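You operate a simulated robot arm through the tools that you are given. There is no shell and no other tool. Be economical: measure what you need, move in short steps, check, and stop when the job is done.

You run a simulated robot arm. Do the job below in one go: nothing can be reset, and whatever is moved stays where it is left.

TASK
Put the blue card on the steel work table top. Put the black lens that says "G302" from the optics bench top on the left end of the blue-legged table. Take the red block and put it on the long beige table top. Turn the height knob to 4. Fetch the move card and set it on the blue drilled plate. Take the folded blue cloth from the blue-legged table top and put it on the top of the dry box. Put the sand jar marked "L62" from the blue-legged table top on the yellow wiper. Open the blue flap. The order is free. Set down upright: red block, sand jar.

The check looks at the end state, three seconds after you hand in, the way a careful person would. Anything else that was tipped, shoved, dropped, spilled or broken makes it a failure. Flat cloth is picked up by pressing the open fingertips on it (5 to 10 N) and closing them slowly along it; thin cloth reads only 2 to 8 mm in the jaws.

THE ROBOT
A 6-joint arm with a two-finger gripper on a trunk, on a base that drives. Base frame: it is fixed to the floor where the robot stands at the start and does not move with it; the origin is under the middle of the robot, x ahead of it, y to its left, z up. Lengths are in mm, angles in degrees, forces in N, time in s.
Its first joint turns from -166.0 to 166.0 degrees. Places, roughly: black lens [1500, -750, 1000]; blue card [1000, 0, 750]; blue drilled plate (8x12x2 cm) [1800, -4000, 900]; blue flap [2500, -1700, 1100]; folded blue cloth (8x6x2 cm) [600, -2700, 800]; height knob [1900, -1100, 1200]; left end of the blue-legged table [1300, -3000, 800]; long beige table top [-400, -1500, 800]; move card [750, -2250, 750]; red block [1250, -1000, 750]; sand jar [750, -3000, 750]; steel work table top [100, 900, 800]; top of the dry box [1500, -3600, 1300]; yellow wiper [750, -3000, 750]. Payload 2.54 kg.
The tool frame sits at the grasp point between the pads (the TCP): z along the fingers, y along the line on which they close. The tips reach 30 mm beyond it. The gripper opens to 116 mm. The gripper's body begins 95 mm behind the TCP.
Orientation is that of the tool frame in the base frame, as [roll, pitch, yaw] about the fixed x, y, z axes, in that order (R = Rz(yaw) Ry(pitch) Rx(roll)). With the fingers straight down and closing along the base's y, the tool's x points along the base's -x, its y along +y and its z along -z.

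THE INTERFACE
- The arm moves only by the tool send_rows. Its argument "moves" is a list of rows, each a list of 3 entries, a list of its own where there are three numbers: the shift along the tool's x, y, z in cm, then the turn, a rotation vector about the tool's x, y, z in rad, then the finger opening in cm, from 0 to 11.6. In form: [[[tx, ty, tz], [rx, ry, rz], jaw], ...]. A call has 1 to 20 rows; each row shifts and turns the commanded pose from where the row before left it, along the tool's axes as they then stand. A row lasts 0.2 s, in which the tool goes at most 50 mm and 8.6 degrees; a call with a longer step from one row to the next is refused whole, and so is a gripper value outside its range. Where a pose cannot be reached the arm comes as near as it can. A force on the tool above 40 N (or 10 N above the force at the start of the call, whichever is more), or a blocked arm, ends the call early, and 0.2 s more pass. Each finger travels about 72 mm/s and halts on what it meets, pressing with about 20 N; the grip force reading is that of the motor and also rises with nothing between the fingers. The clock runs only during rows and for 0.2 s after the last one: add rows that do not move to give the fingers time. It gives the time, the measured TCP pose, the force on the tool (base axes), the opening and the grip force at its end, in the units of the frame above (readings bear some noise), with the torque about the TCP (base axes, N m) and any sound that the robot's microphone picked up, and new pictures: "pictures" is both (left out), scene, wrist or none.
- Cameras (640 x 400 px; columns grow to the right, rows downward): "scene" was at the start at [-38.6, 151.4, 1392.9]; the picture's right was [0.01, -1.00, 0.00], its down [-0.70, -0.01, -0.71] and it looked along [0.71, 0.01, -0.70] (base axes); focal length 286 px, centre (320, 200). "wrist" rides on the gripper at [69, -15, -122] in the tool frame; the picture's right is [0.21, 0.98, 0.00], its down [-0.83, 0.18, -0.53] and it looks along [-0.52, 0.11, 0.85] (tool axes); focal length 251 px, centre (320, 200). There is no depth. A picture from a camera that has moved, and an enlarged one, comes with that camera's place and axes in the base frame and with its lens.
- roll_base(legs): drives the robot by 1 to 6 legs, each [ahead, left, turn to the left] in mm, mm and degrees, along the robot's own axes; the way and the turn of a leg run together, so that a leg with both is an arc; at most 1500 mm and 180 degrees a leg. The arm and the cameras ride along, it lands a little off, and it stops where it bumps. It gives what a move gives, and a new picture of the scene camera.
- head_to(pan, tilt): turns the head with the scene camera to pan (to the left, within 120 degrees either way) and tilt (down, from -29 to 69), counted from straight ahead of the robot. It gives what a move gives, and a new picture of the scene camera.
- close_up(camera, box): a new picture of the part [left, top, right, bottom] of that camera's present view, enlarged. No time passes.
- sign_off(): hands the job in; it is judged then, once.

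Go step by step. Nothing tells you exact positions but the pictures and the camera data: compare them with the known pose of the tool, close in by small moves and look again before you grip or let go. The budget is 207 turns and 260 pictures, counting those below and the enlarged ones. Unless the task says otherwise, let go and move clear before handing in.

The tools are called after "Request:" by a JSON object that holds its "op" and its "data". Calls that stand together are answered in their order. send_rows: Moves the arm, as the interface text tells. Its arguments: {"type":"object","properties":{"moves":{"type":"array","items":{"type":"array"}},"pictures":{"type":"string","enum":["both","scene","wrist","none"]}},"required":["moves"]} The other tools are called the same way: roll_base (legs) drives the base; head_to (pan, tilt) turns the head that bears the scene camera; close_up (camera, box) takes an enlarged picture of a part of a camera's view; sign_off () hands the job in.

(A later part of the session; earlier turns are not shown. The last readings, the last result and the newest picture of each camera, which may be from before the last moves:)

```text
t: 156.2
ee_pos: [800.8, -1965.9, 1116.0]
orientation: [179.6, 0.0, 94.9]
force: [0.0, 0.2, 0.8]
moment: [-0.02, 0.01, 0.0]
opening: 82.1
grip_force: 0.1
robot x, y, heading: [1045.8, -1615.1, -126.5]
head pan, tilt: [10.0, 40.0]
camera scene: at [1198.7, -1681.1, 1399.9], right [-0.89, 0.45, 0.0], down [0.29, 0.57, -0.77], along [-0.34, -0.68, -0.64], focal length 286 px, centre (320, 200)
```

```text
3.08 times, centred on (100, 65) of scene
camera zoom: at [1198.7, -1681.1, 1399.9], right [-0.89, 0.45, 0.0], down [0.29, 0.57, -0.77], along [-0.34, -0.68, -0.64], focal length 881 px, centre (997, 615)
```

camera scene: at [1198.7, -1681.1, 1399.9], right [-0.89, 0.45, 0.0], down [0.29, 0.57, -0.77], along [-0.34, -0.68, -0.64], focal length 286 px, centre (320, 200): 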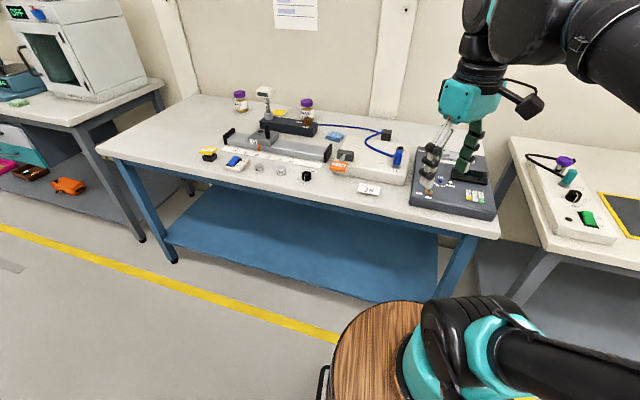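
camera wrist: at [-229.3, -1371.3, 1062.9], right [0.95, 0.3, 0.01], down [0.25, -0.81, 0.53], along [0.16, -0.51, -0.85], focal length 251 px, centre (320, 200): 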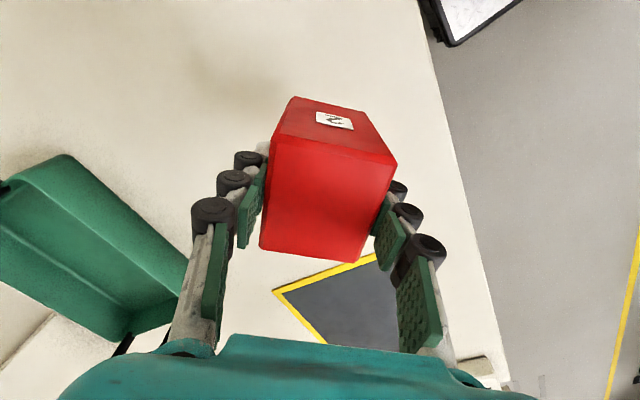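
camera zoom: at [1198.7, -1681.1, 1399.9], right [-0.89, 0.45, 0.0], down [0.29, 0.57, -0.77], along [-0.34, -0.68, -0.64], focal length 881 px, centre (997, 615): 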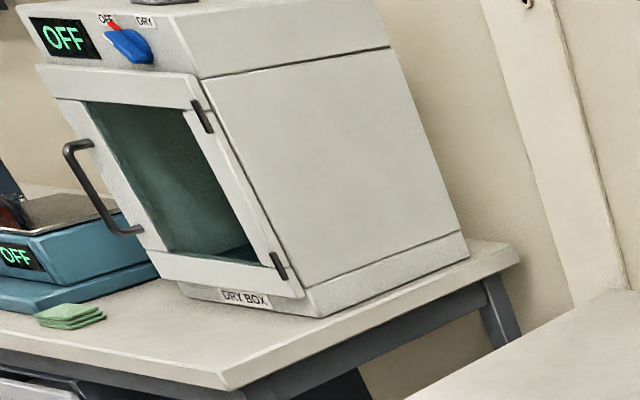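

I see the MOVE TO 35 card, folded cloth, jar L62, the yellow WIPER pad behind, and the dry box beyond. The table is deep, so I'll park parallel to it with the arm working to the right.

Request:
{"op": "roll_base", "data": {"legs": [[0, 0, 81.5], [420, 0, 0], [0, -200, 0]]}}

Request:
{"op": "head_to", "data": {"pan": -70, "tilt": 40}}

```text
t: 163.5
ee_pos: [1513.9, -2344.7, 1116.1]
orientation: [179.6, -0.1, 176.5]
force: [0.5, -0.6, 0.4]
moment: [0.0, -0.01, 0.0]
opening: 82.0
grip_force: 0.1
robot x, y, heading: [1203.4, -2051.7, -45.1]
head pan, tilt: [10.0, 40.0]
camera scene: at [1291.8, -1909.4, 1399.9], right [-0.57, -0.82, 0.0], down [-0.53, 0.37, -0.77], along [0.63, -0.44, -0.64], focal length 286 px, centre (320, 200)
```

scene: 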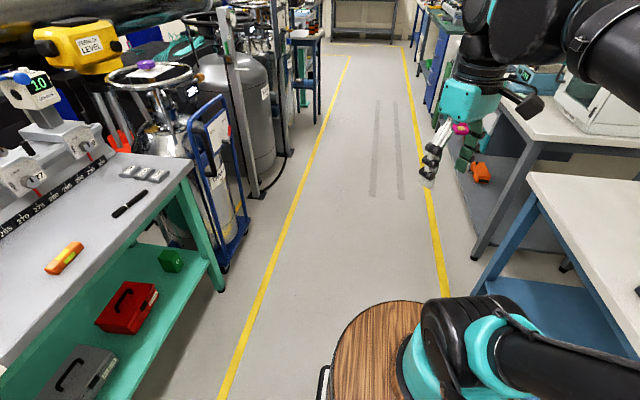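

```text
t: 165.0
ee_pos: [1514.5, -2345.0, 1116.8]
orientation: [179.6, 0.1, 176.4]
force: [-1.0, 0.5, 0.4]
moment: [-0.01, -0.02, 0.02]
opening: 82.1
grip_force: 0.0
robot x, y, heading: [1200.2, -2052.5, -45.2]
head pan, tilt: [-70.0, 40.0]
camera scene: at [1186.2, -1937.7, 1399.9], right [-0.91, 0.42, 0.0], down [0.27, 0.58, -0.77], along [-0.32, -0.69, -0.64], focal length 286 px, centre (320, 200)
```

scene: 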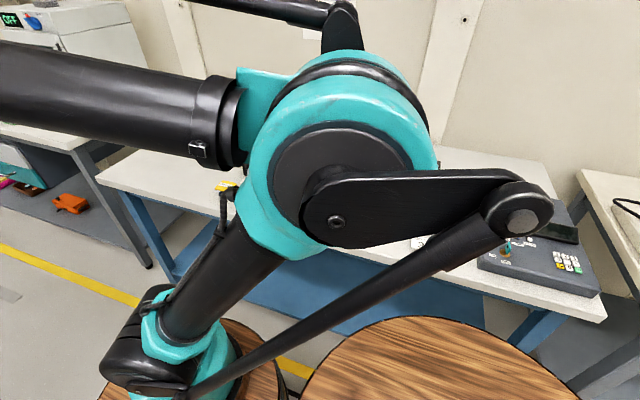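

I swing the arm to the right toward the cloth.

Request:
{"op": "send_rows", "data": {"moves": [[[2.852, -3.126, 0], [0, 0, 0.0988], 8], [[2.852, -3.126, 0], [0, 0, 0.0988], 8], [[2.852, -3.126, 0], [0, 0, 0.0988], 8], [[2.852, -3.126, 0], [0, 0, 0.0988], 8], [[2.852, -3.126, 0], [0, 0, 0.0988], 8], [[2.852, -3.126, 0], [0, 0, 0.0988], 8], [[2.852, -3.126, 0], [0, 0, 0.0988], 8], [[2.852, -3.126, 0], [0, 0, 0.0988], 8], [[2.852, -3.126, 0], [0, 0, 0.0988], 8], [[2.852, -3.126, 0], [0, 0, 0.0988], 8], [[2.852, -3.126, 0], [0, 0, 0.0988], 8], [[2.852, -3.126, 0], [0, 0, 0.0988], 8], [[2.852, -3.126, 0], [0, 0, 0.0988], 8], [[2.852, -3.126, 0], [0, 0, 0.0988], 8], [[2.852, -3.126, 0], [0, 0, 0.0988], 8], [[2.852, -3.126, 0], [0, 0, 0.0988], 8], [[0, 0, 0], [0, 0, 0.138], 8], [[0, 0, 0], [0, 0, 0.138], 8], [[0, 0, 0], [0, 0, 0.138], 8], [[0, 0, 0], [0, 0, 0.138], 8]], "pictures": "both"}}

```text
t: 169.2
ee_pos: [906.4, -2362.9, 1116.1]
orientation: [-179.7, -0.2, 54.1]
force: [0.5, 0.5, -0.5]
moment: [0.0, 0.0, 0.01]
opening: 80.1
grip_force: 0.0
robot x, y, heading: [1199.7, -2048.7, -45.1]
head pan, tilt: [-70.0, 40.0]
camera scene: at [1186.1, -1937.7, 1399.9], right [-0.91, 0.42, 0.0], down [0.27, 0.58, -0.77], along [-0.32, -0.69, -0.64], focal length 286 px, centre (320, 200)
camera wrist: at [933.2, -2298.9, 1238.0], right [0.92, -0.4, 0.0], down [-0.34, -0.78, 0.53], along [-0.21, -0.48, -0.85], focal length 251 px, centre (320, 200)
```

scene: 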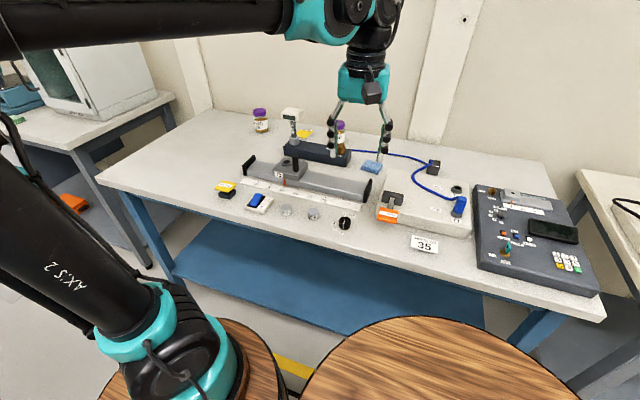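
wrist: 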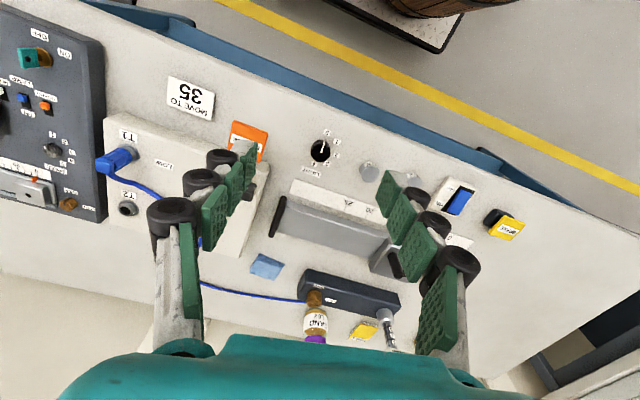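

Request:
{"op": "send_rows", "data": {"moves": [[[-3.57, -0.41, 0.6], [0, 0, 0], 8], [[-3.57, -0.41, 0.6], [0, 0, 0], 8], [[-3.57, -0.41, 0.6], [0, 0, 0], 8], [[-3.57, -0.41, 0.6], [0, 0, 0], 8], [[-3.57, -0.41, 0.6], [0, 0, 0], 8], [[-3.57, -0.41, 1.2], [0, 0, 0], 8], [[-3.57, -0.41, 2], [0, 0, 0], 8], [[-3.57, -0.41, 2], [0, 0, 0], 8], [[-3.57, -0.41, 2], [0, 0, 0], 8], [[-3.57, -0.41, 2], [0, 0, 0], 8]], "pictures": "both"}}

```text
t: 171.4
ee_pos: [663.8, -2628.2, 991.7]
orientation: [-179.7, -0.3, 54.2]
force: [0.5, -0.2, 0.6]
moment: [-0.02, 0.03, 0.0]
opening: 80.2
grip_force: 0.2
robot x, y, heading: [1200.8, -2054.0, -45.1]
head pan, tilt: [-70.0, 40.0]
camera scene: at [1186.3, -1937.4, 1399.9], right [-0.91, 0.42, 0.0], down [0.27, 0.58, -0.77], along [-0.32, -0.69, -0.64], focal length 286 px, centre (320, 200)
camera wrist: at [691.4, -2563.0, 1113.4], right [0.92, -0.4, 0.0], down [-0.34, -0.78, 0.53], along [-0.21, -0.48, -0.85], focal length 251 px, centre (320, 200)
```

scene: 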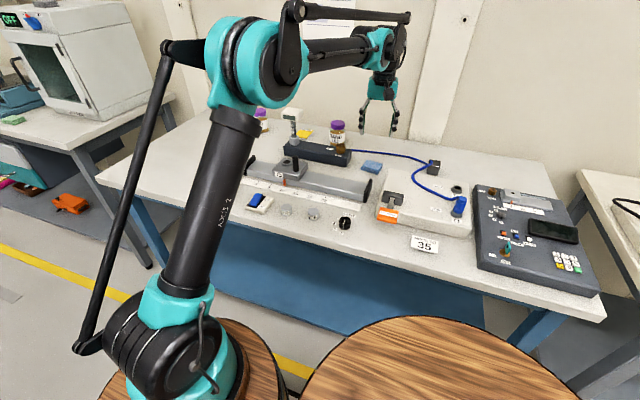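
wrist: 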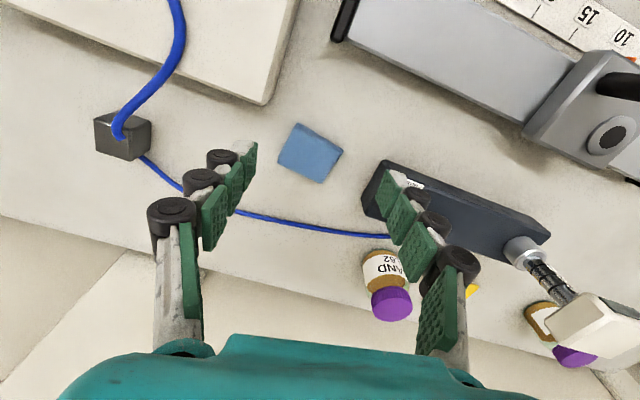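

The cloth is near (633, -2664), top at about z 810. I align the jaws with its short side and lower a bit.

Request:
{"op": "send_rows", "data": {"moves": [[[-2.35, -0.2, 0], [0, 0, 0], 8.5], [[-2.35, -0.2, 0], [0, 0, -0.135], 8.5], [[0, 0, 0], [0, 0, -0.135], 8.5], [[0, 0, 0], [0, 0, -0.135], 8.5], [[0, 0, 0], [0, 0, -0.135], 8.5], [[0, 0, 0], [0, 0, -0.135], 8.5], [[0, 0, 0], [0, 0, -0.135], 8.5], [[0, 0, 0], [0, 0, -0.135], 8.5], [[0, 0, 0], [0, 0, -0.135], 8.5], [[0, 0, 0], [0, 0, -0.135], 8.5], [[0, 0, 3], [0, 0, 0], 8.5], [[0, 0, 3], [0, 0, 0], 8.5]], "pictures": "wrist"}}

```text
t: 174.0
ee_pos: [633.7, -2663.4, 930.7]
orientation: [179.8, -0.4, 123.8]
force: [-0.9, 0.9, 0.3]
moment: [0.03, 0.0, 0.01]
opening: 85.0
grip_force: 0.1
robot x, y, heading: [1198.7, -2050.1, -44.9]
head pan, tilt: [-70.0, 40.0]
camera wrist: at [581.7, -2615.0, 1053.6], right [0.69, 0.72, 0.01], down [0.61, -0.59, 0.53], along [0.39, -0.36, -0.85], focal length 251 px, centre (320, 200)
```

wrist: 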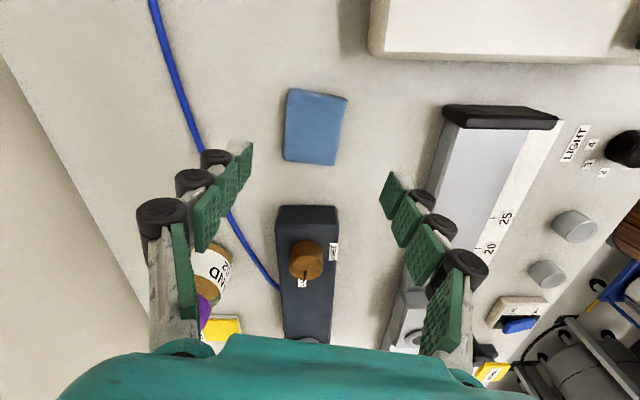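

Request:
{"op": "send_rows", "data": {"moves": [[[0.2, -0.3, 3], [0, 0, 0], 8.5], [[0, 0, 3], [0, 0, 0], 8.5], [[0, 0, 2], [0, 0, 0], 8.5], [[0, 0, 0], [0, 0, 0], 8.5]], "pictures": "wrist"}}

```text
t: 175.0
ee_pos: [628.7, -2662.2, 850.6]
orientation: [179.8, -0.4, 123.7]
force: [-0.2, -0.7, 0.3]
moment: [0.02, -0.04, -0.01]
opening: 85.2
grip_force: 0.1
robot x, y, heading: [1201.6, -2052.2, -44.6]
head pan, tilt: [-70.0, 40.0]
camera wrist: at [577.1, -2614.5, 973.3], right [0.69, 0.72, 0.01], down [0.61, -0.59, 0.53], along [0.39, -0.36, -0.85], focal length 251 px, centre (320, 200)
```

wrist: 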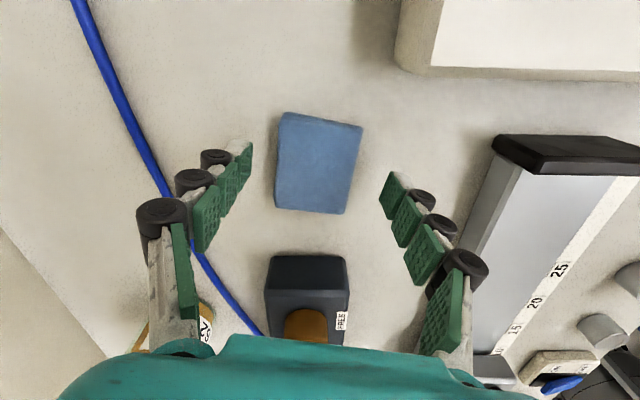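

Request:
{"op": "send_rows", "data": {"moves": [[[0, 0, 0.5], [0, 0, 0], 8.5], [[0, 0, 0.5], [0, 0, 0], 8.5], [[0, 0, 0.4], [0, 0, 0], 8.5], [[0, 0, 0.3], [0, 0, 0], 8.5]], "pictures": "wrist"}}

```text
t: 176.0
ee_pos: [629.1, -2662.0, 835.6]
orientation: [179.8, -0.4, 123.8]
force: [0.6, -0.1, -0.5]
moment: [0.02, 0.02, 0.02]
opening: 84.8
grip_force: 0.0
robot x, y, heading: [1198.2, -2049.2, -44.7]
head pan, tilt: [-70.0, 40.0]
camera wrist: at [577.7, -2614.6, 956.8], right [0.69, 0.72, 0.01], down [0.61, -0.59, 0.53], along [0.39, -0.36, -0.85], focal length 251 px, centre (320, 200)
```

wrist: 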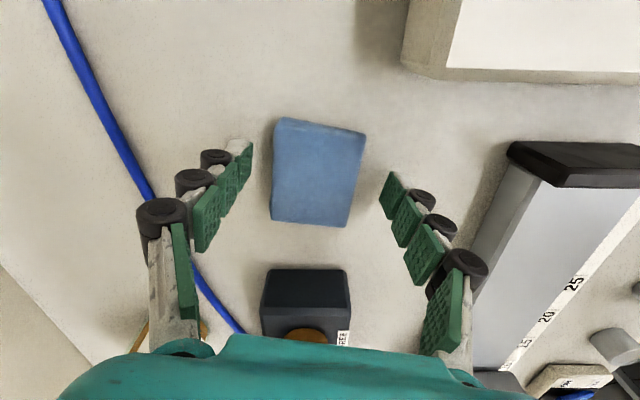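

Request:
{"op": "send_rows", "data": {"moves": [[[0, 0, 0.3], [0, 0, 0], 8.5], [[0, 0, 0.3], [0, 0, 0], 8.5], [[0, 0, 0.2], [0, 0, 0], 8.5], [[0, 0, 0.2], [0, 0, 0], 8.5]], "pictures": "none"}}

```text
t: 177.0
ee_pos: [628.9, -2664.1, 824.6]
orientation: [179.9, -0.2, 123.8]
force: [0.3, 0.3, 0.3]
moment: [0.01, -0.02, -0.03]
opening: 84.9
grip_force: 0.0
robot x, y, heading: [1203.2, -2047.4, -45.0]
head pan, tilt: [-70.0, 40.0]
```

Request:
{"op": "send_rows", "data": {"moves": [[[0, 0, 0.2], [0, 0, 0], 8.5], [[0, 0, 0.2], [0, 0, 0], 8.5], [[0, 0, 0.2], [0, 0, 0], 8.5]], "pictures": "wrist"}}

```text
t: 177.8
ee_pos: [629.1, -2662.4, 821.4]
orientation: [179.8, -0.3, 123.8]
force: [-6.2, -5.6, 35.2]
moment: [-0.41, 0.38, -0.1]
opening: 89.8
grip_force: 17.7
robot x, y, heading: [1199.9, -2054.7, -45.0]
head pan, tilt: [-70.0, 40.0]
camera wrist: at [578.3, -2613.8, 943.1], right [0.69, 0.72, 0.0], down [0.61, -0.59, 0.53], along [0.38, -0.36, -0.85], focal length 251 px, centre (320, 200)
```

wrist: 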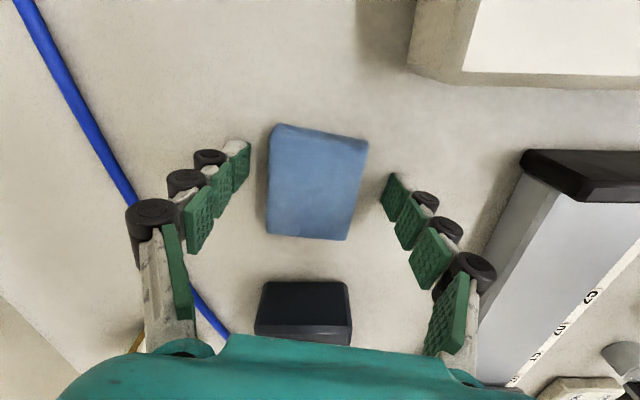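

Table contact at TCP 821. I back up a little and close on the cloth slowly, rising slightly as the tips extend.

Request:
{"op": "send_rows", "data": {"moves": [[[0, 0, -0.5], [0, 0, 0], 8.4], [[0, 0, -0.2], [0, 0, 0], 7.4], [[0, 0, -0.2], [0, 0, 0], 6.6], [[0, 0, -0.1], [0, 0, 0], 6.0], [[0, 0, 0], [0, 0, 0], 5.4], [[0, 0, 0], [0, 0, 0], 4.8]], "pictures": "wrist"}}

```text
t: 179.2
ee_pos: [628.7, -2662.8, 830.5]
orientation: [179.8, -0.3, 123.8]
force: [-0.3, 0.5, -0.3]
moment: [0.0, 0.0, 0.02]
opening: 53.6
grip_force: 19.8
robot x, y, heading: [1199.5, -2053.1, -45.2]
head pan, tilt: [-70.0, 40.0]
camera wrist: at [577.7, -2614.6, 951.2], right [0.69, 0.72, 0.01], down [0.61, -0.59, 0.53], along [0.39, -0.36, -0.85], focal length 251 px, centre (320, 200)
```

wrist: 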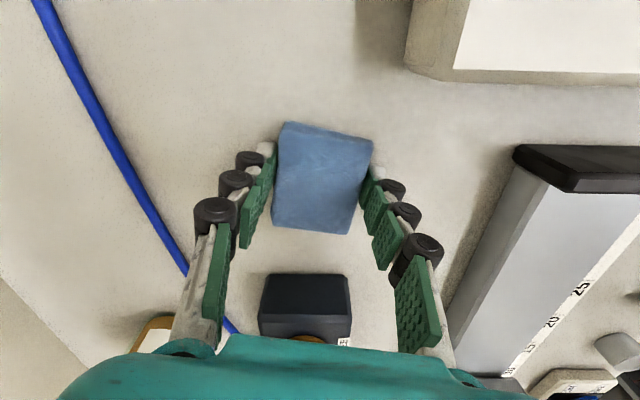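

It grips at 53.6 mm. Lift.

Request:
{"op": "send_rows", "data": {"moves": [[[0, 0, -1], [0, 0, 0], 4.8], [[0, 0, -2], [0, 0, 0], 4.8], [[0, 0, -3], [0, 0, 0], 4.8], [[0, 0, -4], [0, 0, 0], 4.8], [[0, 0, -4.5], [0, 0, 0], 4.8], [[0, 0, -4.5], [0, 0, 0], 4.8], [[0, 0, -4.5], [0, 0, 0], 4.8]], "pictures": "wrist"}}

```text
t: 180.8
ee_pos: [628.6, -2663.7, 1064.9]
orientation: [179.9, -0.4, 123.9]
force: [0.1, 0.0, -0.2]
moment: [0.0, 0.0, -0.01]
opening: 53.6
grip_force: 19.7
robot x, y, heading: [1199.5, -2050.8, -45.1]
head pan, tilt: [-70.0, 40.0]
camera wrist: at [578.2, -2615.6, 1186.9], right [0.69, 0.72, 0.01], down [0.61, -0.59, 0.53], along [0.39, -0.36, -0.85], focal length 251 px, centre (320, 200)
```

wrist: 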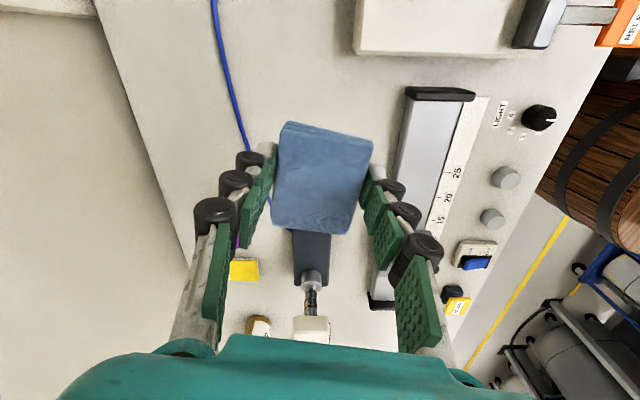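

Cloth is held. Retract, rise, and drive along to the dry box.

Request:
{"op": "send_rows", "data": {"moves": [[[1.0, 4.3, -2], [0, 0, 0], 4.8], [[1.0, 4.3, -2], [0, 0, 0], 4.8], [[1.0, 4.3, -2], [0, 0, 0], 4.8], [[1.0, 4.3, -2], [0, 0, 0], 4.8], [[1.0, 4.3, -2], [0, 0, 0], 4.8], [[1.0, 4.3, -2], [0, 0, 0], 4.8], [[1.0, 4.3, -2], [0, 0, 0], 4.8], [[1.0, 4.3, -2], [0, 0, 0], 4.8], [[1.0, 4.3, -2], [0, 0, 0], 4.8]], "pictures": "none"}}

Request:
{"op": "roll_base", "data": {"legs": [[1250, 0, 0]]}}

Request:
{"op": "head_to", "data": {"pan": -75, "tilt": 20}}

```text
t: 182.8
ee_pos: [900.9, -2375.1, 1246.4]
orientation: [179.8, -0.4, 123.8]
force: [0.1, 0.0, -0.7]
moment: [0.01, -0.06, -0.02]
opening: 53.6
grip_force: 20.5
robot x, y, heading: [1203.4, -2051.0, -45.2]
head pan, tilt: [-70.0, 40.0]
```

```text
t: 189.2
ee_pos: [1803.6, -3268.4, 1246.7]
orientation: [179.8, -0.4, 124.6]
force: [-0.5, 0.3, 0.4]
moment: [0.0, 0.03, 0.01]
opening: 53.6
grip_force: 20.4
robot x, y, heading: [2099.1, -2942.5, -44.4]
head pan, tilt: [-70.0, 40.0]
camera scene: at [2083.5, -2826.5, 1399.9], right [-0.91, 0.41, 0.0], down [0.26, 0.59, -0.77], along [-0.32, -0.7, -0.64], focal length 286 px, centre (320, 200)
```

scene: 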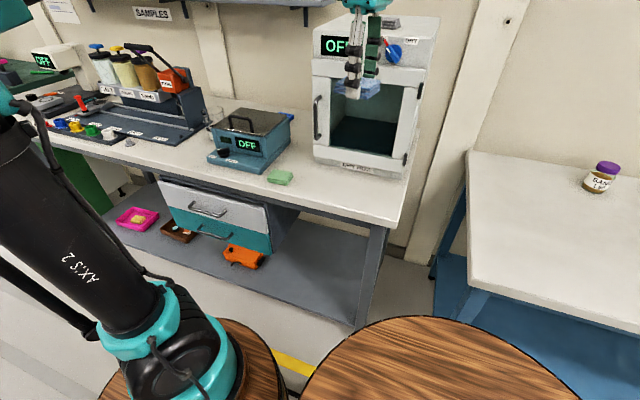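

```text
t: 190.0
ee_pos: [1802.3, -3268.7, 1248.2]
orientation: [179.8, -0.4, 124.5]
force: [-0.1, 0.4, -0.7]
moment: [-0.02, -0.03, 0.0]
opening: 53.5
grip_force: 19.7
robot x, y, heading: [2100.1, -2940.9, -44.2]
head pan, tilt: [-75.0, 20.0]
camera scene: at [2072.9, -2830.2, 1431.3], right [-0.87, 0.49, 0.0], down [0.17, 0.3, -0.94], along [-0.46, -0.82, -0.34], focal length 286 px, centre (320, 200)
```

scene: 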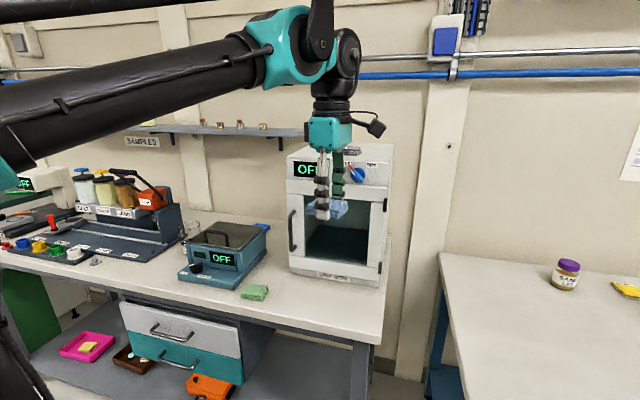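

Request:
{"op": "close_up", "data": {"camera": "scene", "box": [270, 120, 420, 300]}}

Request:
{"op": "close_up", "data": {"camera": "wrist", "box": [0, 0, 640, 400]}}

```text
2.22 times, centred on (345, 210) of scene
camera zoom: at [2072.9, -2830.2, 1431.3], right [-0.87, 0.49, 0.0], down [0.17, 0.3, -0.94], along [-0.46, -0.82, -0.34], focal length 636 px, centre (264, 178)
```

zoom: 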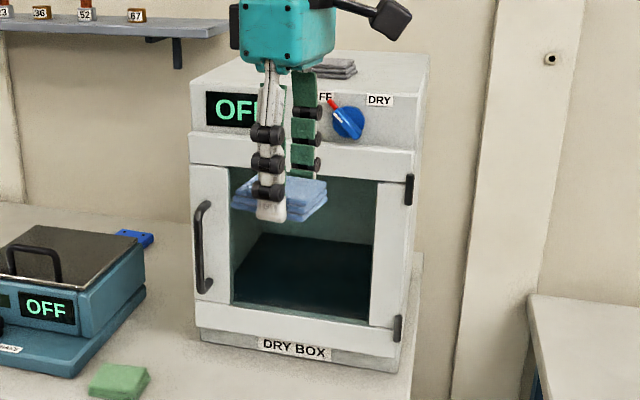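

```text
1.00 times, centred on (320, 200) of wrist (not enlarged: the box is as wide or as high as the picture)
camera zoom: at [1751.9, -3221.3, 1369.0], right [0.68, 0.73, 0.01], down [0.62, -0.58, 0.53], along [0.39, -0.36, -0.85], focal length 251 px, centre (320, 200)
```

zoom: 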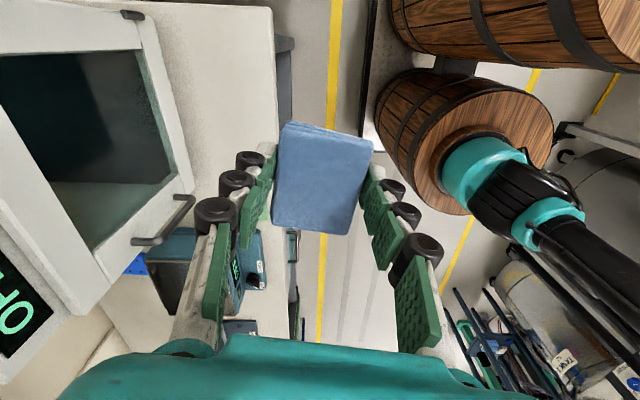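

Dry box top is at about z 1265, spanning s 3497–3770 with a grey pad in its middle. I raise the tool well above it and drive a little closer.

Request:
{"op": "send_rows", "data": {"moves": [[[0, 0, -4], [0, 0, 0], 4.8], [[0, 0, -4], [0, 0, 0], 4.8], [[0, 0, -4], [0, 0, -0.09], 4.8], [[0, 0, 0], [0, 0, -0.09], 4.8]], "pictures": "none"}}

Request:
{"op": "roll_base", "data": {"legs": [[90, 0, 0], [0, -160, 0]]}}

Request:
{"op": "head_to", "data": {"pan": -85, "tilt": 20}}

Request:
{"op": "close_up", "data": {"camera": "wrist", "box": [0, 0, 640, 400]}}

```text
t: 191.0
ee_pos: [1806.1, -3269.8, 1366.9]
orientation: [179.6, -0.4, 134.9]
force: [0.0, 0.6, -0.1]
moment: [-0.01, 0.0, 0.01]
opening: 53.5
grip_force: 20.1
robot x, y, heading: [2098.7, -2941.6, -44.4]
head pan, tilt: [-75.0, 20.0]
```

```text
t: 193.1
ee_pos: [1757.3, -3445.9, 1366.4]
orientation: [179.6, -0.3, 134.8]
force: [0.0, 0.9, 0.2]
moment: [-0.05, 0.0, 0.0]
opening: 53.5
grip_force: 20.2
robot x, y, heading: [2056.1, -3117.6, -44.6]
head pan, tilt: [-75.0, 20.0]
camera scene: at [2026.0, -3007.1, 1431.3], right [-0.87, 0.49, 0.0], down [0.17, 0.3, -0.94], along [-0.46, -0.82, -0.34], focal length 286 px, centre (320, 200)
```

scene: 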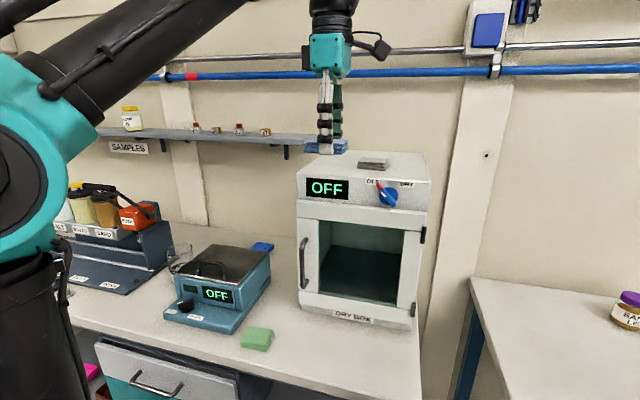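

```text
t: 193.8
ee_pos: [1756.7, -3445.9, 1366.5]
orientation: [179.8, -0.3, 134.8]
force: [-0.2, 0.2, 0.1]
moment: [0.03, 0.01, 0.03]
opening: 53.7
grip_force: 20.0
robot x, y, heading: [2049.4, -3114.4, -44.3]
head pan, tilt: [-85.0, 20.0]
camera scene: at [2012.7, -2997.9, 1431.3], right [-0.77, 0.63, 0.0], down [0.22, 0.26, -0.94], along [-0.6, -0.73, -0.34], focal length 286 px, centre (320, 200)
```

scene: 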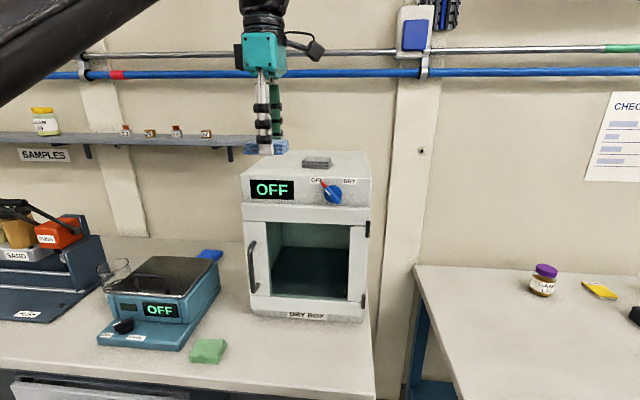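

```text
1.00 times, centred on (320, 200) of wrist (not enlarged: the box is as wide or as high as the picture)
camera zoom: at [1697.4, -3408.8, 1488.6], right [0.54, 0.84, 0.01], down [0.71, -0.46, 0.53], along [0.45, -0.28, -0.85], focal length 251 px, centre (320, 200)
```

zoom: 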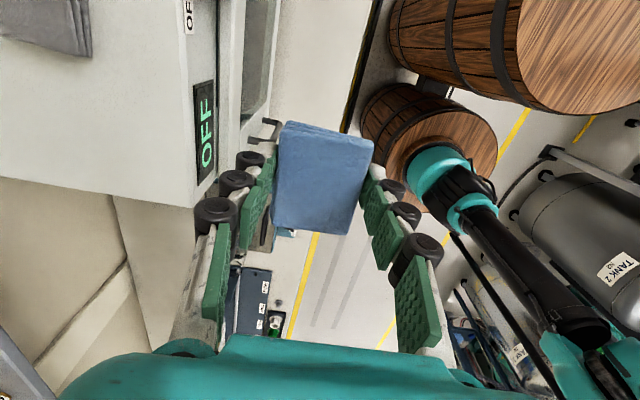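

Request:
{"op": "send_rows", "data": {"moves": [[[-0.8, -4.0, 0], [0, 0, 0], 4.8], [[-0.8, -4.0, 0], [0, 0, 0], 4.8], [[-0.8, -4.0, 0], [0, 0, 0], 4.8], [[-0.8, -4.0, 0], [0, 0, 0], 4.8], [[-0.8, -4.0, 0], [0, 0, 0], 4.8], [[0, 0, 2], [0, 0, 0], 4.8]], "pictures": "both"}}

Request:
{"op": "close_up", "data": {"camera": "scene", "box": [210, 90, 390, 210]}}

```text
t: 195.2
ee_pos: [1647.6, -3612.3, 1336.2]
orientation: [179.7, -0.3, 134.7]
force: [0.6, 0.0, -0.2]
moment: [-0.03, 0.06, -0.01]
opening: 53.6
grip_force: 20.1
out of reach, approached as far as the arm can: row 5
robot x, y, heading: [2053.4, -3118.9, -44.4]
head pan, tilt: [-85.0, 20.0]
camera scene: at [2012.6, -2997.9, 1431.3], right [-0.77, 0.63, 0.0], down [0.22, 0.26, -0.94], along [-0.6, -0.73, -0.34], focal length 286 px, centre (320, 200)
camera wrist: at [1587.7, -3575.1, 1459.1], right [0.54, 0.84, 0.01], down [0.71, -0.46, 0.53], along [0.45, -0.28, -0.85], focal length 251 px, centre (320, 200)
```

scene: 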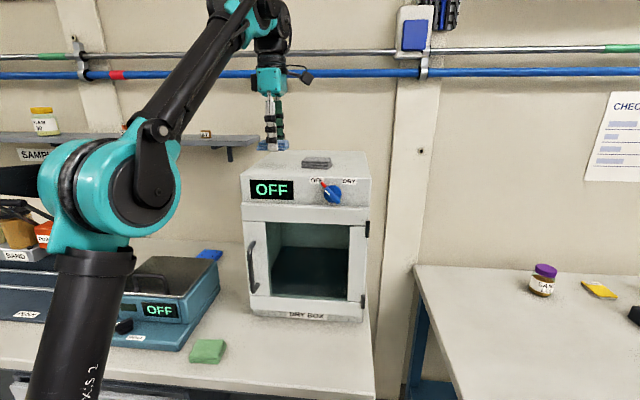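
wrist: 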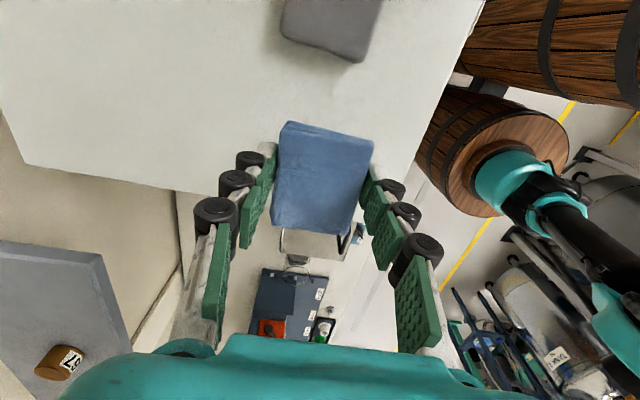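

```text
3.33 times, centred on (300, 150) of scene
camera zoom: at [2012.6, -2997.9, 1431.3], right [-0.77, 0.63, 0.0], down [0.22, 0.26, -0.94], along [-0.6, -0.73, -0.34], focal length 954 px, centre (387, 367)
```

zoom: 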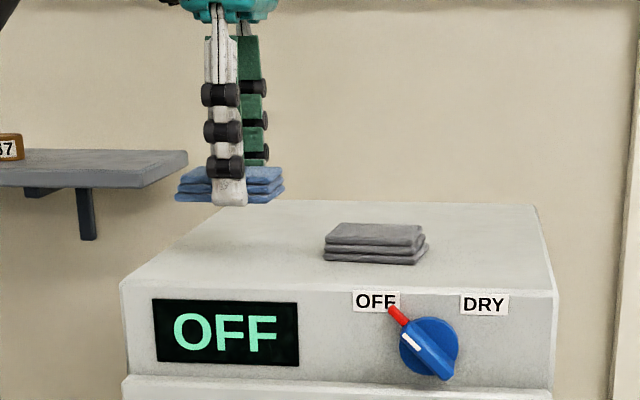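

Cloth is above the free left part of the top. Lower gently.

Request:
{"op": "send_rows", "data": {"moves": [[[0, 0, 1], [0, 0, 0], 4.8], [[0, 0, 0.8], [0, 0, 0], 4.8], [[0, 0, 0.4], [0, 0, 0], 4.8], [[0, 0, 0.3], [0, 0, 0], 4.8]], "pictures": "none"}}

Request:
{"op": "close_up", "data": {"camera": "scene", "box": [210, 90, 390, 210]}}

```text
t: 196.2
ee_pos: [1647.6, -3613.1, 1312.9]
orientation: [179.7, -0.4, 134.8]
force: [0.0, -0.2, -0.4]
moment: [-0.02, -0.02, 0.02]
opening: 53.5
grip_force: 19.5
robot x, y, heading: [2051.7, -3119.2, -44.2]
head pan, tilt: [-85.0, 20.0]
```

```text
3.33 times, centred on (300, 150) of scene
camera zoom: at [2012.6, -2997.9, 1431.3], right [-0.77, 0.63, 0.0], down [0.22, 0.26, -0.94], along [-0.6, -0.73, -0.34], focal length 954 px, centre (387, 367)
```

zoom: 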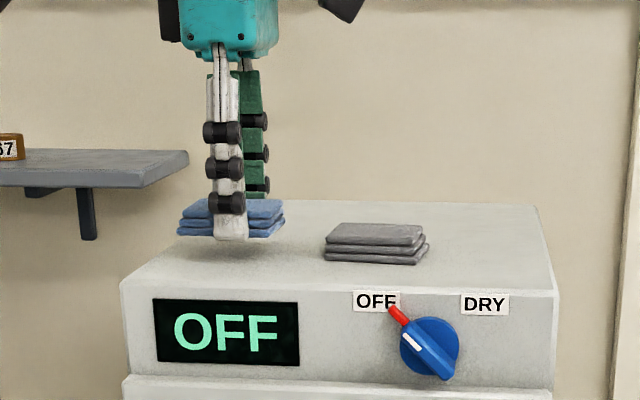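

Request:
{"op": "send_rows", "data": {"moves": [[[0, 0, 0.3], [0, 0, 0], 4.8], [[0, 0, 0.2], [0, 0, 0], 4.8], [[0, 0, 0.2], [0, 0, 0], 4.8]], "pictures": "none"}}

Request:
{"op": "close_up", "data": {"camera": "scene", "box": [210, 90, 390, 210]}}

```text
t: 197.0
ee_pos: [1648.1, -3612.2, 1305.0]
orientation: [179.8, -0.3, 134.8]
force: [-0.3, 0.2, -0.4]
moment: [0.03, 0.02, -0.01]
opening: 53.6
grip_force: 19.8
robot x, y, heading: [2048.8, -3119.1, -44.3]
head pan, tilt: [-85.0, 20.0]
```

```text
3.33 times, centred on (300, 150) of scene
camera zoom: at [2012.6, -2997.9, 1431.3], right [-0.77, 0.63, 0.0], down [0.22, 0.26, -0.94], along [-0.6, -0.73, -0.34], focal length 954 px, centre (387, 367)
```

zoom: 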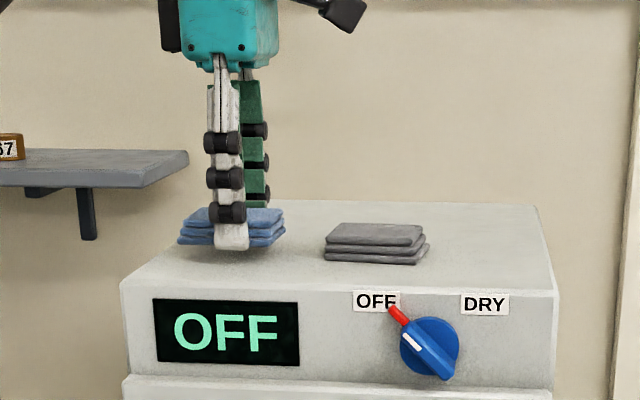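

Request:
{"op": "send_rows", "data": {"moves": [[[0, 0, 0.2], [0, 0, 0], 4.8], [[0, 0, 0.2], [0, 0, 0], 4.8]], "pictures": "none"}}

```text
t: 197.6
ee_pos: [1649.0, -3611.6, 1302.7]
orientation: [179.7, -0.4, 134.7]
force: [0.2, 0.3, -0.6]
moment: [0.0, -0.01, -0.01]
opening: 53.7
grip_force: 19.9
robot x, y, heading: [2050.9, -3118.5, -44.4]
head pan, tilt: [-85.0, 20.0]
```

Request:
{"op": "send_rows", "data": {"moves": [[[0, 0, 0.2], [0, 0, 0], 4.8], [[0, 0, 0.2], [0, 0, 0], 4.8]], "pictures": "none"}}

Request:
{"op": "close_up", "data": {"camera": "scene", "box": [210, 90, 390, 210]}}

```text
t: 198.2
ee_pos: [1649.3, -3611.1, 1297.4]
orientation: [179.6, -0.3, 134.8]
force: [0.5, -0.3, -0.5]
moment: [-0.01, -0.04, 0.05]
opening: 53.7
grip_force: 20.2
robot x, y, heading: [2054.3, -3117.3, -44.4]
head pan, tilt: [-85.0, 20.0]
```

```text
3.33 times, centred on (300, 150) of scene
camera zoom: at [2012.6, -2997.9, 1431.3], right [-0.77, 0.63, 0.0], down [0.22, 0.26, -0.94], along [-0.6, -0.73, -0.34], focal length 954 px, centre (387, 367)
```

zoom: 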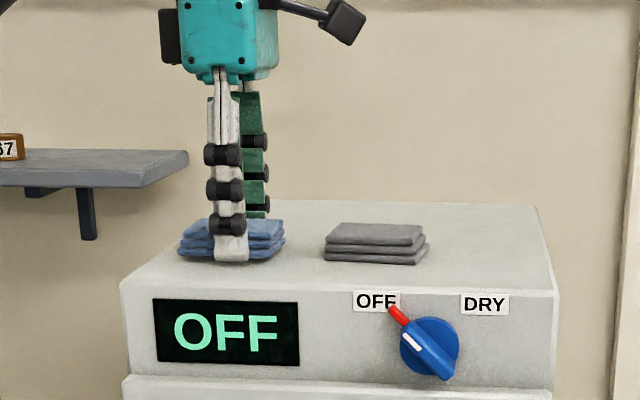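

Request:
{"op": "send_rows", "data": {"moves": [[[0, 0, 0.15], [0, 0, 0], 4.8], [[0, 0, 0.15], [0, 0, 0], 4.8]], "pictures": "none"}}

```text
t: 198.8
ee_pos: [1649.1, -3612.2, 1294.3]
orientation: [179.7, -0.3, 134.8]
force: [-0.2, -0.3, -0.6]
moment: [0.01, 0.0, 0.02]
opening: 53.4
grip_force: 19.7
robot x, y, heading: [2054.5, -3117.2, -44.6]
head pan, tilt: [-85.0, 20.0]
```

Request:
{"op": "send_rows", "data": {"moves": [[[0, 0, 0.15], [0, 0, 0], 4.8], [[0, 0, 0.15], [0, 0, 0], 4.8], [[0, 0, 0.15], [0, 0, 0], 4.8]], "pictures": "none"}}

Request:
{"op": "close_up", "data": {"camera": "scene", "box": [210, 90, 390, 210]}}

```text
t: 199.4
ee_pos: [1649.3, -3612.4, 1292.5]
orientation: [179.8, -0.3, 134.9]
force: [-0.4, 1.4, 10.0]
moment: [-0.17, 0.13, -0.01]
opening: 53.6
grip_force: 20.3
robot x, y, heading: [2054.9, -3121.2, -44.7]
head pan, tilt: [-85.0, 20.0]
stopped in row 2: the force on the tool passed its limit at 49 N (the readings are from after the stop); the commanded pose is now the measured one
```

```text
3.33 times, centred on (300, 150) of scene
camera zoom: at [2012.7, -2997.7, 1431.3], right [-0.77, 0.63, 0.0], down [0.22, 0.26, -0.94], along [-0.6, -0.73, -0.34], focal length 954 px, centre (387, 367)
```

zoom: 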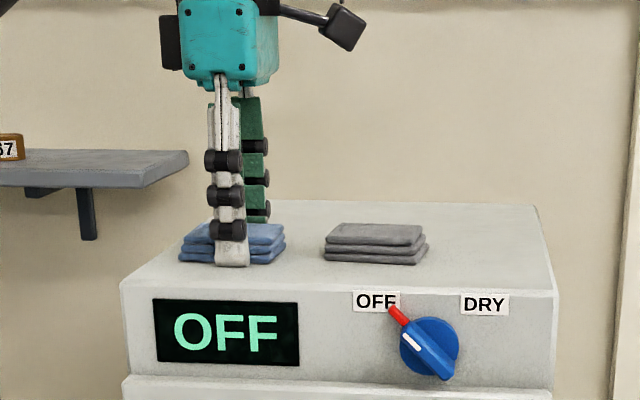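

Contact with the box top. Release and lift.

Request:
{"op": "send_rows", "data": {"moves": [[[0, 0, -0.1], [0, 0, 0], 5.4], [[0, 0, 0], [0, 0, 0], 6.2], [[0, 0, 0], [0, 0, 0], 7.2], [[0, 0, -1], [0, 0, 0], 7.6], [[0, 0, -4], [0, 0, 0], 7.6], [[0, 0, -4], [0, 0, 0], 7.6]], "pictures": "none"}}

Request:
{"op": "close_up", "data": {"camera": "scene", "box": [210, 90, 390, 210]}}

```text
t: 200.8
ee_pos: [1655.8, -3608.9, 1362.5]
orientation: [179.9, -0.2, 134.7]
force: [0.2, 0.0, -0.9]
moment: [-0.03, -0.02, -0.03]
opening: 76.0
grip_force: 0.1
out of reach, approached as far as the arm can: row 6
robot x, y, heading: [2053.2, -3118.3, -44.6]
head pan, tilt: [-85.0, 20.0]
```

```text
3.33 times, centred on (300, 150) of scene
camera zoom: at [2012.5, -2998.0, 1431.3], right [-0.77, 0.63, 0.0], down [0.22, 0.26, -0.94], along [-0.6, -0.73, -0.34], focal length 954 px, centre (387, 367)
```

zoom: 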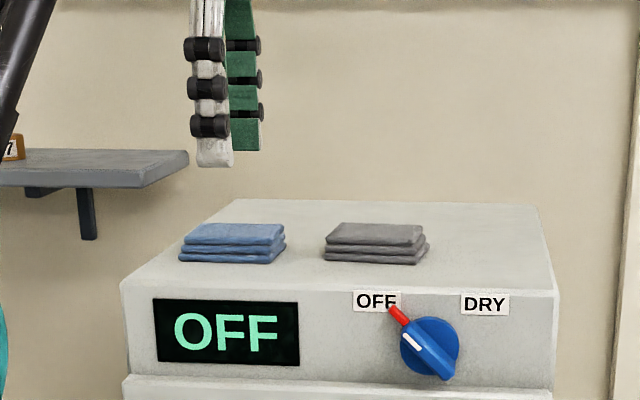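

The cloth sits neatly on the dry box. Now back to the blue-legged table for the jar.

Request:
{"op": "send_rows", "data": {"moves": [[[0.44, 3.97, 0], [0, 0, 0], 8], [[0.44, 3.97, 0], [0, 0, 0], 8], [[0.44, 3.97, 0], [0, 0, 0], 8], [[0.44, 3.97, 0], [0, 0, 0], 8], [[0.44, 3.97, 0], [0, 0, 0], 8]], "pictures": "none"}}

Request:
{"op": "roll_base", "data": {"legs": [[0, 150, 0], [-1100, 0, 0], [0, -45, 0]]}}

Request:
{"op": "head_to", "data": {"pan": -85, "tilt": 35}}

Request:
{"op": "close_up", "data": {"camera": "scene", "box": [220, 70, 420, 195]}}

```text
t: 202.0
ee_pos: [1782.5, -3453.2, 1363.2]
orientation: [179.9, -0.3, 134.8]
force: [-1.0, 0.8, 0.7]
moment: [0.04, -0.04, 0.02]
opening: 80.1
grip_force: 0.1
robot x, y, heading: [2052.6, -3116.2, -44.4]
head pan, tilt: [-85.0, 20.0]
```

```text
t: 209.1
ee_pos: [1070.5, -2610.3, 1365.1]
orientation: [179.9, -0.3, 134.8]
force: [-0.4, 0.3, -1.0]
moment: [0.01, 0.01, 0.0]
opening: 79.8
grip_force: 0.1
robot x, y, heading: [1339.2, -2273.7, -44.4]
head pan, tilt: [-85.0, 20.0]
camera scene: at [1299.9, -2155.7, 1431.3], right [-0.77, 0.63, 0.0], down [0.22, 0.26, -0.94], along [-0.6, -0.73, -0.34], focal length 286 px, centre (320, 200)
```

scene: 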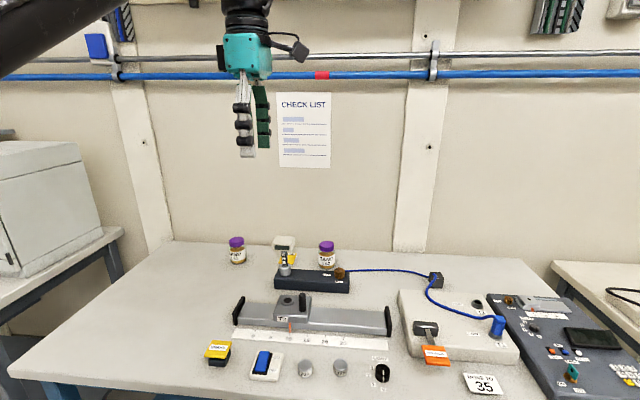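

```text
t: 209.8
ee_pos: [1069.7, -2610.9, 1362.7]
orientation: [179.9, -0.3, 134.8]
force: [-1.1, -0.2, -0.8]
moment: [0.03, -0.01, 0.0]
opening: 79.9
grip_force: 0.1
robot x, y, heading: [1342.9, -2275.9, -44.5]
head pan, tilt: [-85.0, 35.0]
camera scene: at [1303.2, -2151.7, 1407.5], right [-0.77, 0.63, 0.0], down [0.36, 0.44, -0.82], along [-0.52, -0.63, -0.57], focal length 286 px, centre (320, 200)
```

scene: 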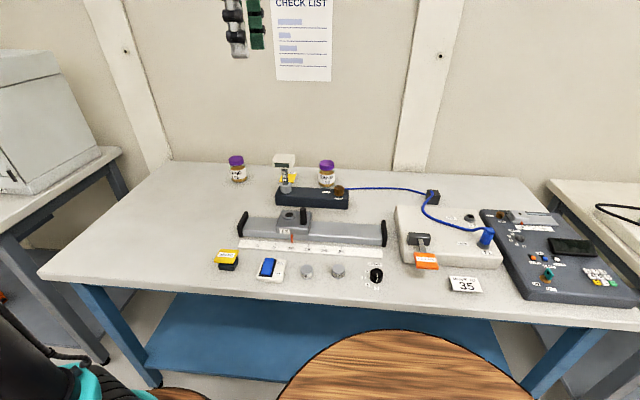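

```text
3.20 times, centred on (320, 132) of scene
camera zoom: at [1303.2, -2151.7, 1407.5], right [-0.77, 0.63, 0.0], down [0.36, 0.44, -0.82], along [-0.52, -0.63, -0.57], focal length 916 px, centre (320, 416)
```

zoom: 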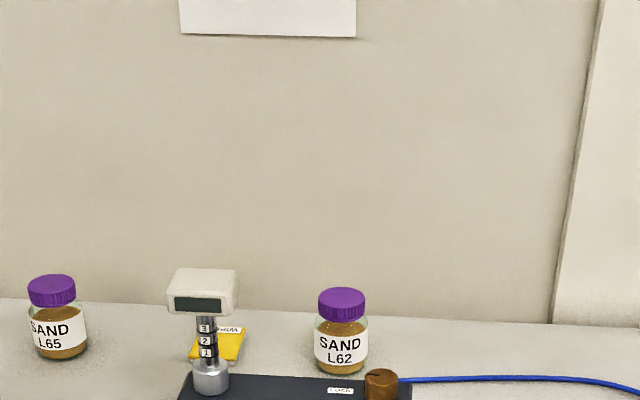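

Jar L62 is near (659, -2893), wiper near (754, -3027). I shift a bit closer to the table and turn the tool to close along the table.

Request:
{"op": "roll_base", "data": {"legs": [[0, -105, 0]]}}

Request:
{"op": "send_rows", "data": {"moves": [[[0, 0, 3], [0, 0, 0.143], 8], [[0, 0, 3], [0, 0, 0.143], 8], [[0, 0, 3], [0, 0, 0.143], 8], [[0, 0, 3], [0, 0, 0.143], 8], [[0, 0, 3], [0, 0, 0.143], 8], [[0, 0, 3], [0, 0, 0.143], 8], [[0, 0, 0], [0, 0, 0.143], 8], [[0, 0, 0], [0, 0, 0.143], 8], [[0, 0, 0], [0, 0, 0.143], 8], [[0, 0, 0], [0, 0, 0.143], 8], [[0, 0, 0], [0, 0, 0.141], 8]], "pictures": "wrist"}}

```text
t: 211.0
ee_pos: [995.6, -2683.6, 1361.9]
orientation: [179.9, -0.3, 134.8]
force: [0.9, 0.0, -0.3]
moment: [-0.04, 0.02, 0.01]
opening: 79.8
grip_force: 0.1
robot x, y, heading: [1265.4, -2347.5, -44.5]
head pan, tilt: [-85.0, 35.0]
camera scene: at [1230.1, -2226.4, 1407.5], right [-0.77, 0.63, 0.0], down [0.36, 0.44, -0.82], along [-0.52, -0.63, -0.57], focal length 286 px, centre (320, 200)
```

scene: 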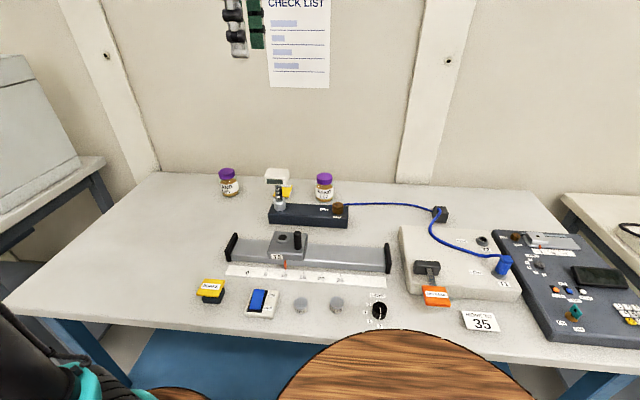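

```text
t: 213.4
ee_pos: [995.4, -2683.8, 1183.9]
orientation: [-179.7, -0.1, 44.7]
force: [-0.5, 0.4, 0.6]
moment: [-0.01, -0.03, -0.02]
opening: 80.2
grip_force: 0.0
robot x, y, heading: [1267.1, -2348.7, -44.3]
head pan, tilt: [-85.0, 35.0]
camera wrist: at [1033.9, -2624.9, 1305.7], right [0.84, -0.54, -0.01], down [-0.46, -0.71, 0.53], along [-0.29, -0.44, -0.85], focal length 251 px, centre (320, 200)
```

wrist: 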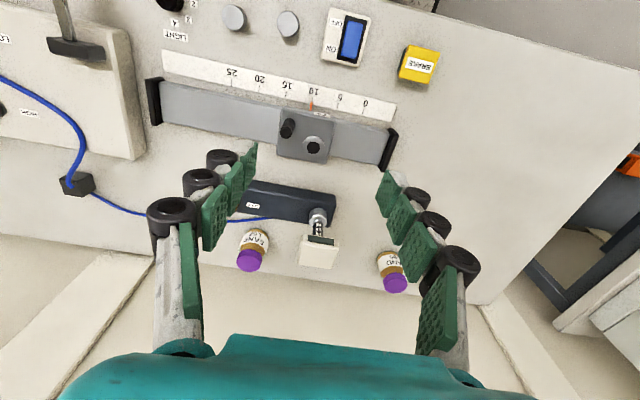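

Request:
{"op": "send_rows", "data": {"moves": [[[-4.8, -1.08, 0], [0, 0, 0], 8], [[-4.8, -1.08, 0], [0, 0, 0], 8], [[-4.8, -1.08, 0], [0, 0, 0], 8], [[-4.8, -1.08, 0], [0, 0, 0], 8], [[-4.8, -1.08, 0], [0, 0, 0], 8], [[-4.8, -1.08, 0], [0, 0, 0], 8], [[-4.8, -1.08, 0], [0, 0, 0], 8], [[-4.8, -1.08, 0], [0, 0, 0], 8], [[0, 0, 4], [0, 0, 0], 8], [[0, 0, 4], [0, 0, 0], 8], [[0, 0, 4], [0, 0, 0], 8], [[0, 0, 4], [0, 0, 0], 8], [[0, 0, 0], [0, 0, 0], 8]], "pictures": "both"}}

```text
t: 216.2
ee_pos: [683.0, -2880.0, 1014.8]
orientation: [-179.7, -0.2, 44.8]
force: [-0.4, -0.3, -0.6]
moment: [-0.01, 0.01, -0.04]
opening: 80.1
grip_force: 0.1
out of reach, approached as far as the arm can: row 8
robot x, y, heading: [1270.8, -2350.4, -44.3]
head pan, tilt: [-85.0, 35.0]
camera scene: at [1230.0, -2226.5, 1407.5], right [-0.77, 0.63, 0.0], down [0.36, 0.44, -0.82], along [-0.52, -0.63, -0.57], focal length 286 px, centre (320, 200)
camera wrist: at [721.5, -2821.0, 1136.3], right [0.84, -0.54, -0.01], down [-0.46, -0.71, 0.53], along [-0.29, -0.44, -0.85], focal length 251 px, centre (320, 200)
```

scene: 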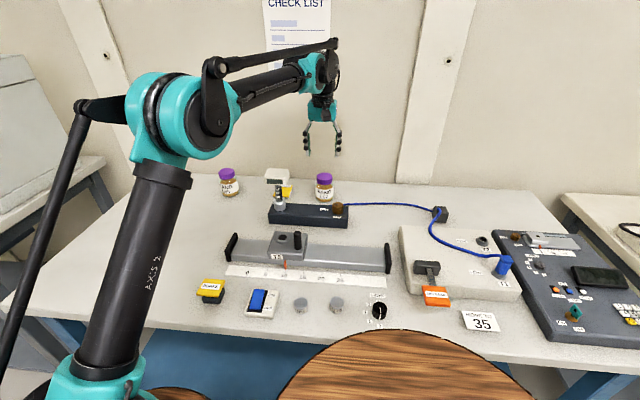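
wrist: 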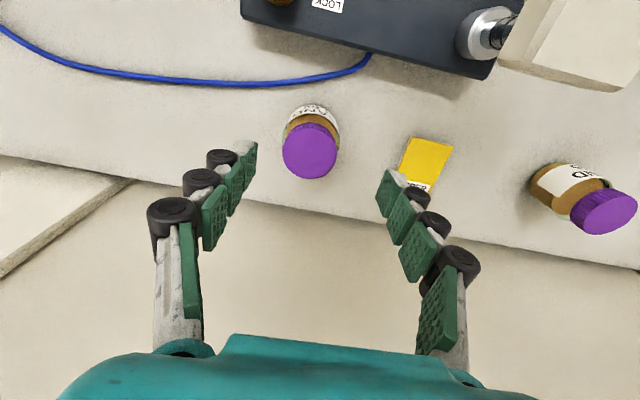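

Request:
{"op": "send_rows", "data": {"moves": [[[-2.5, -0.6, 0], [0, 0, 0], 8.4], [[0, 0, 3], [0, 0, 0], 8.4], [[0, 0, 3], [0, 0, 0], 8.4], [[0, 0, 3], [0, 0, 0], 8.4], [[0, 0, 0], [0, 0, 0], 8.4]], "pictures": "wrist"}}

```text
t: 217.4
ee_pos: [661.7, -2892.6, 923.7]
orientation: [-179.7, -0.1, 44.8]
force: [-0.3, 0.7, 0.2]
moment: [0.01, -0.01, -0.01]
opening: 83.7
grip_force: 0.1
robot x, y, heading: [1267.9, -2345.4, -44.6]
head pan, tilt: [-85.0, 35.0]
camera wrist: at [699.3, -2834.0, 1046.7], right [0.84, -0.54, -0.01], down [-0.46, -0.71, 0.53], along [-0.29, -0.44, -0.85], focal length 251 px, centre (320, 200)
```

wrist: 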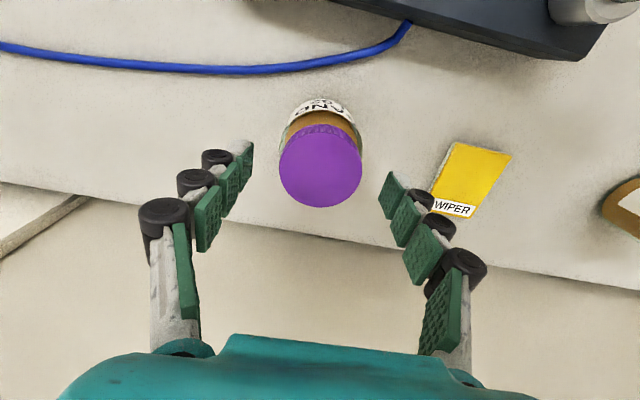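

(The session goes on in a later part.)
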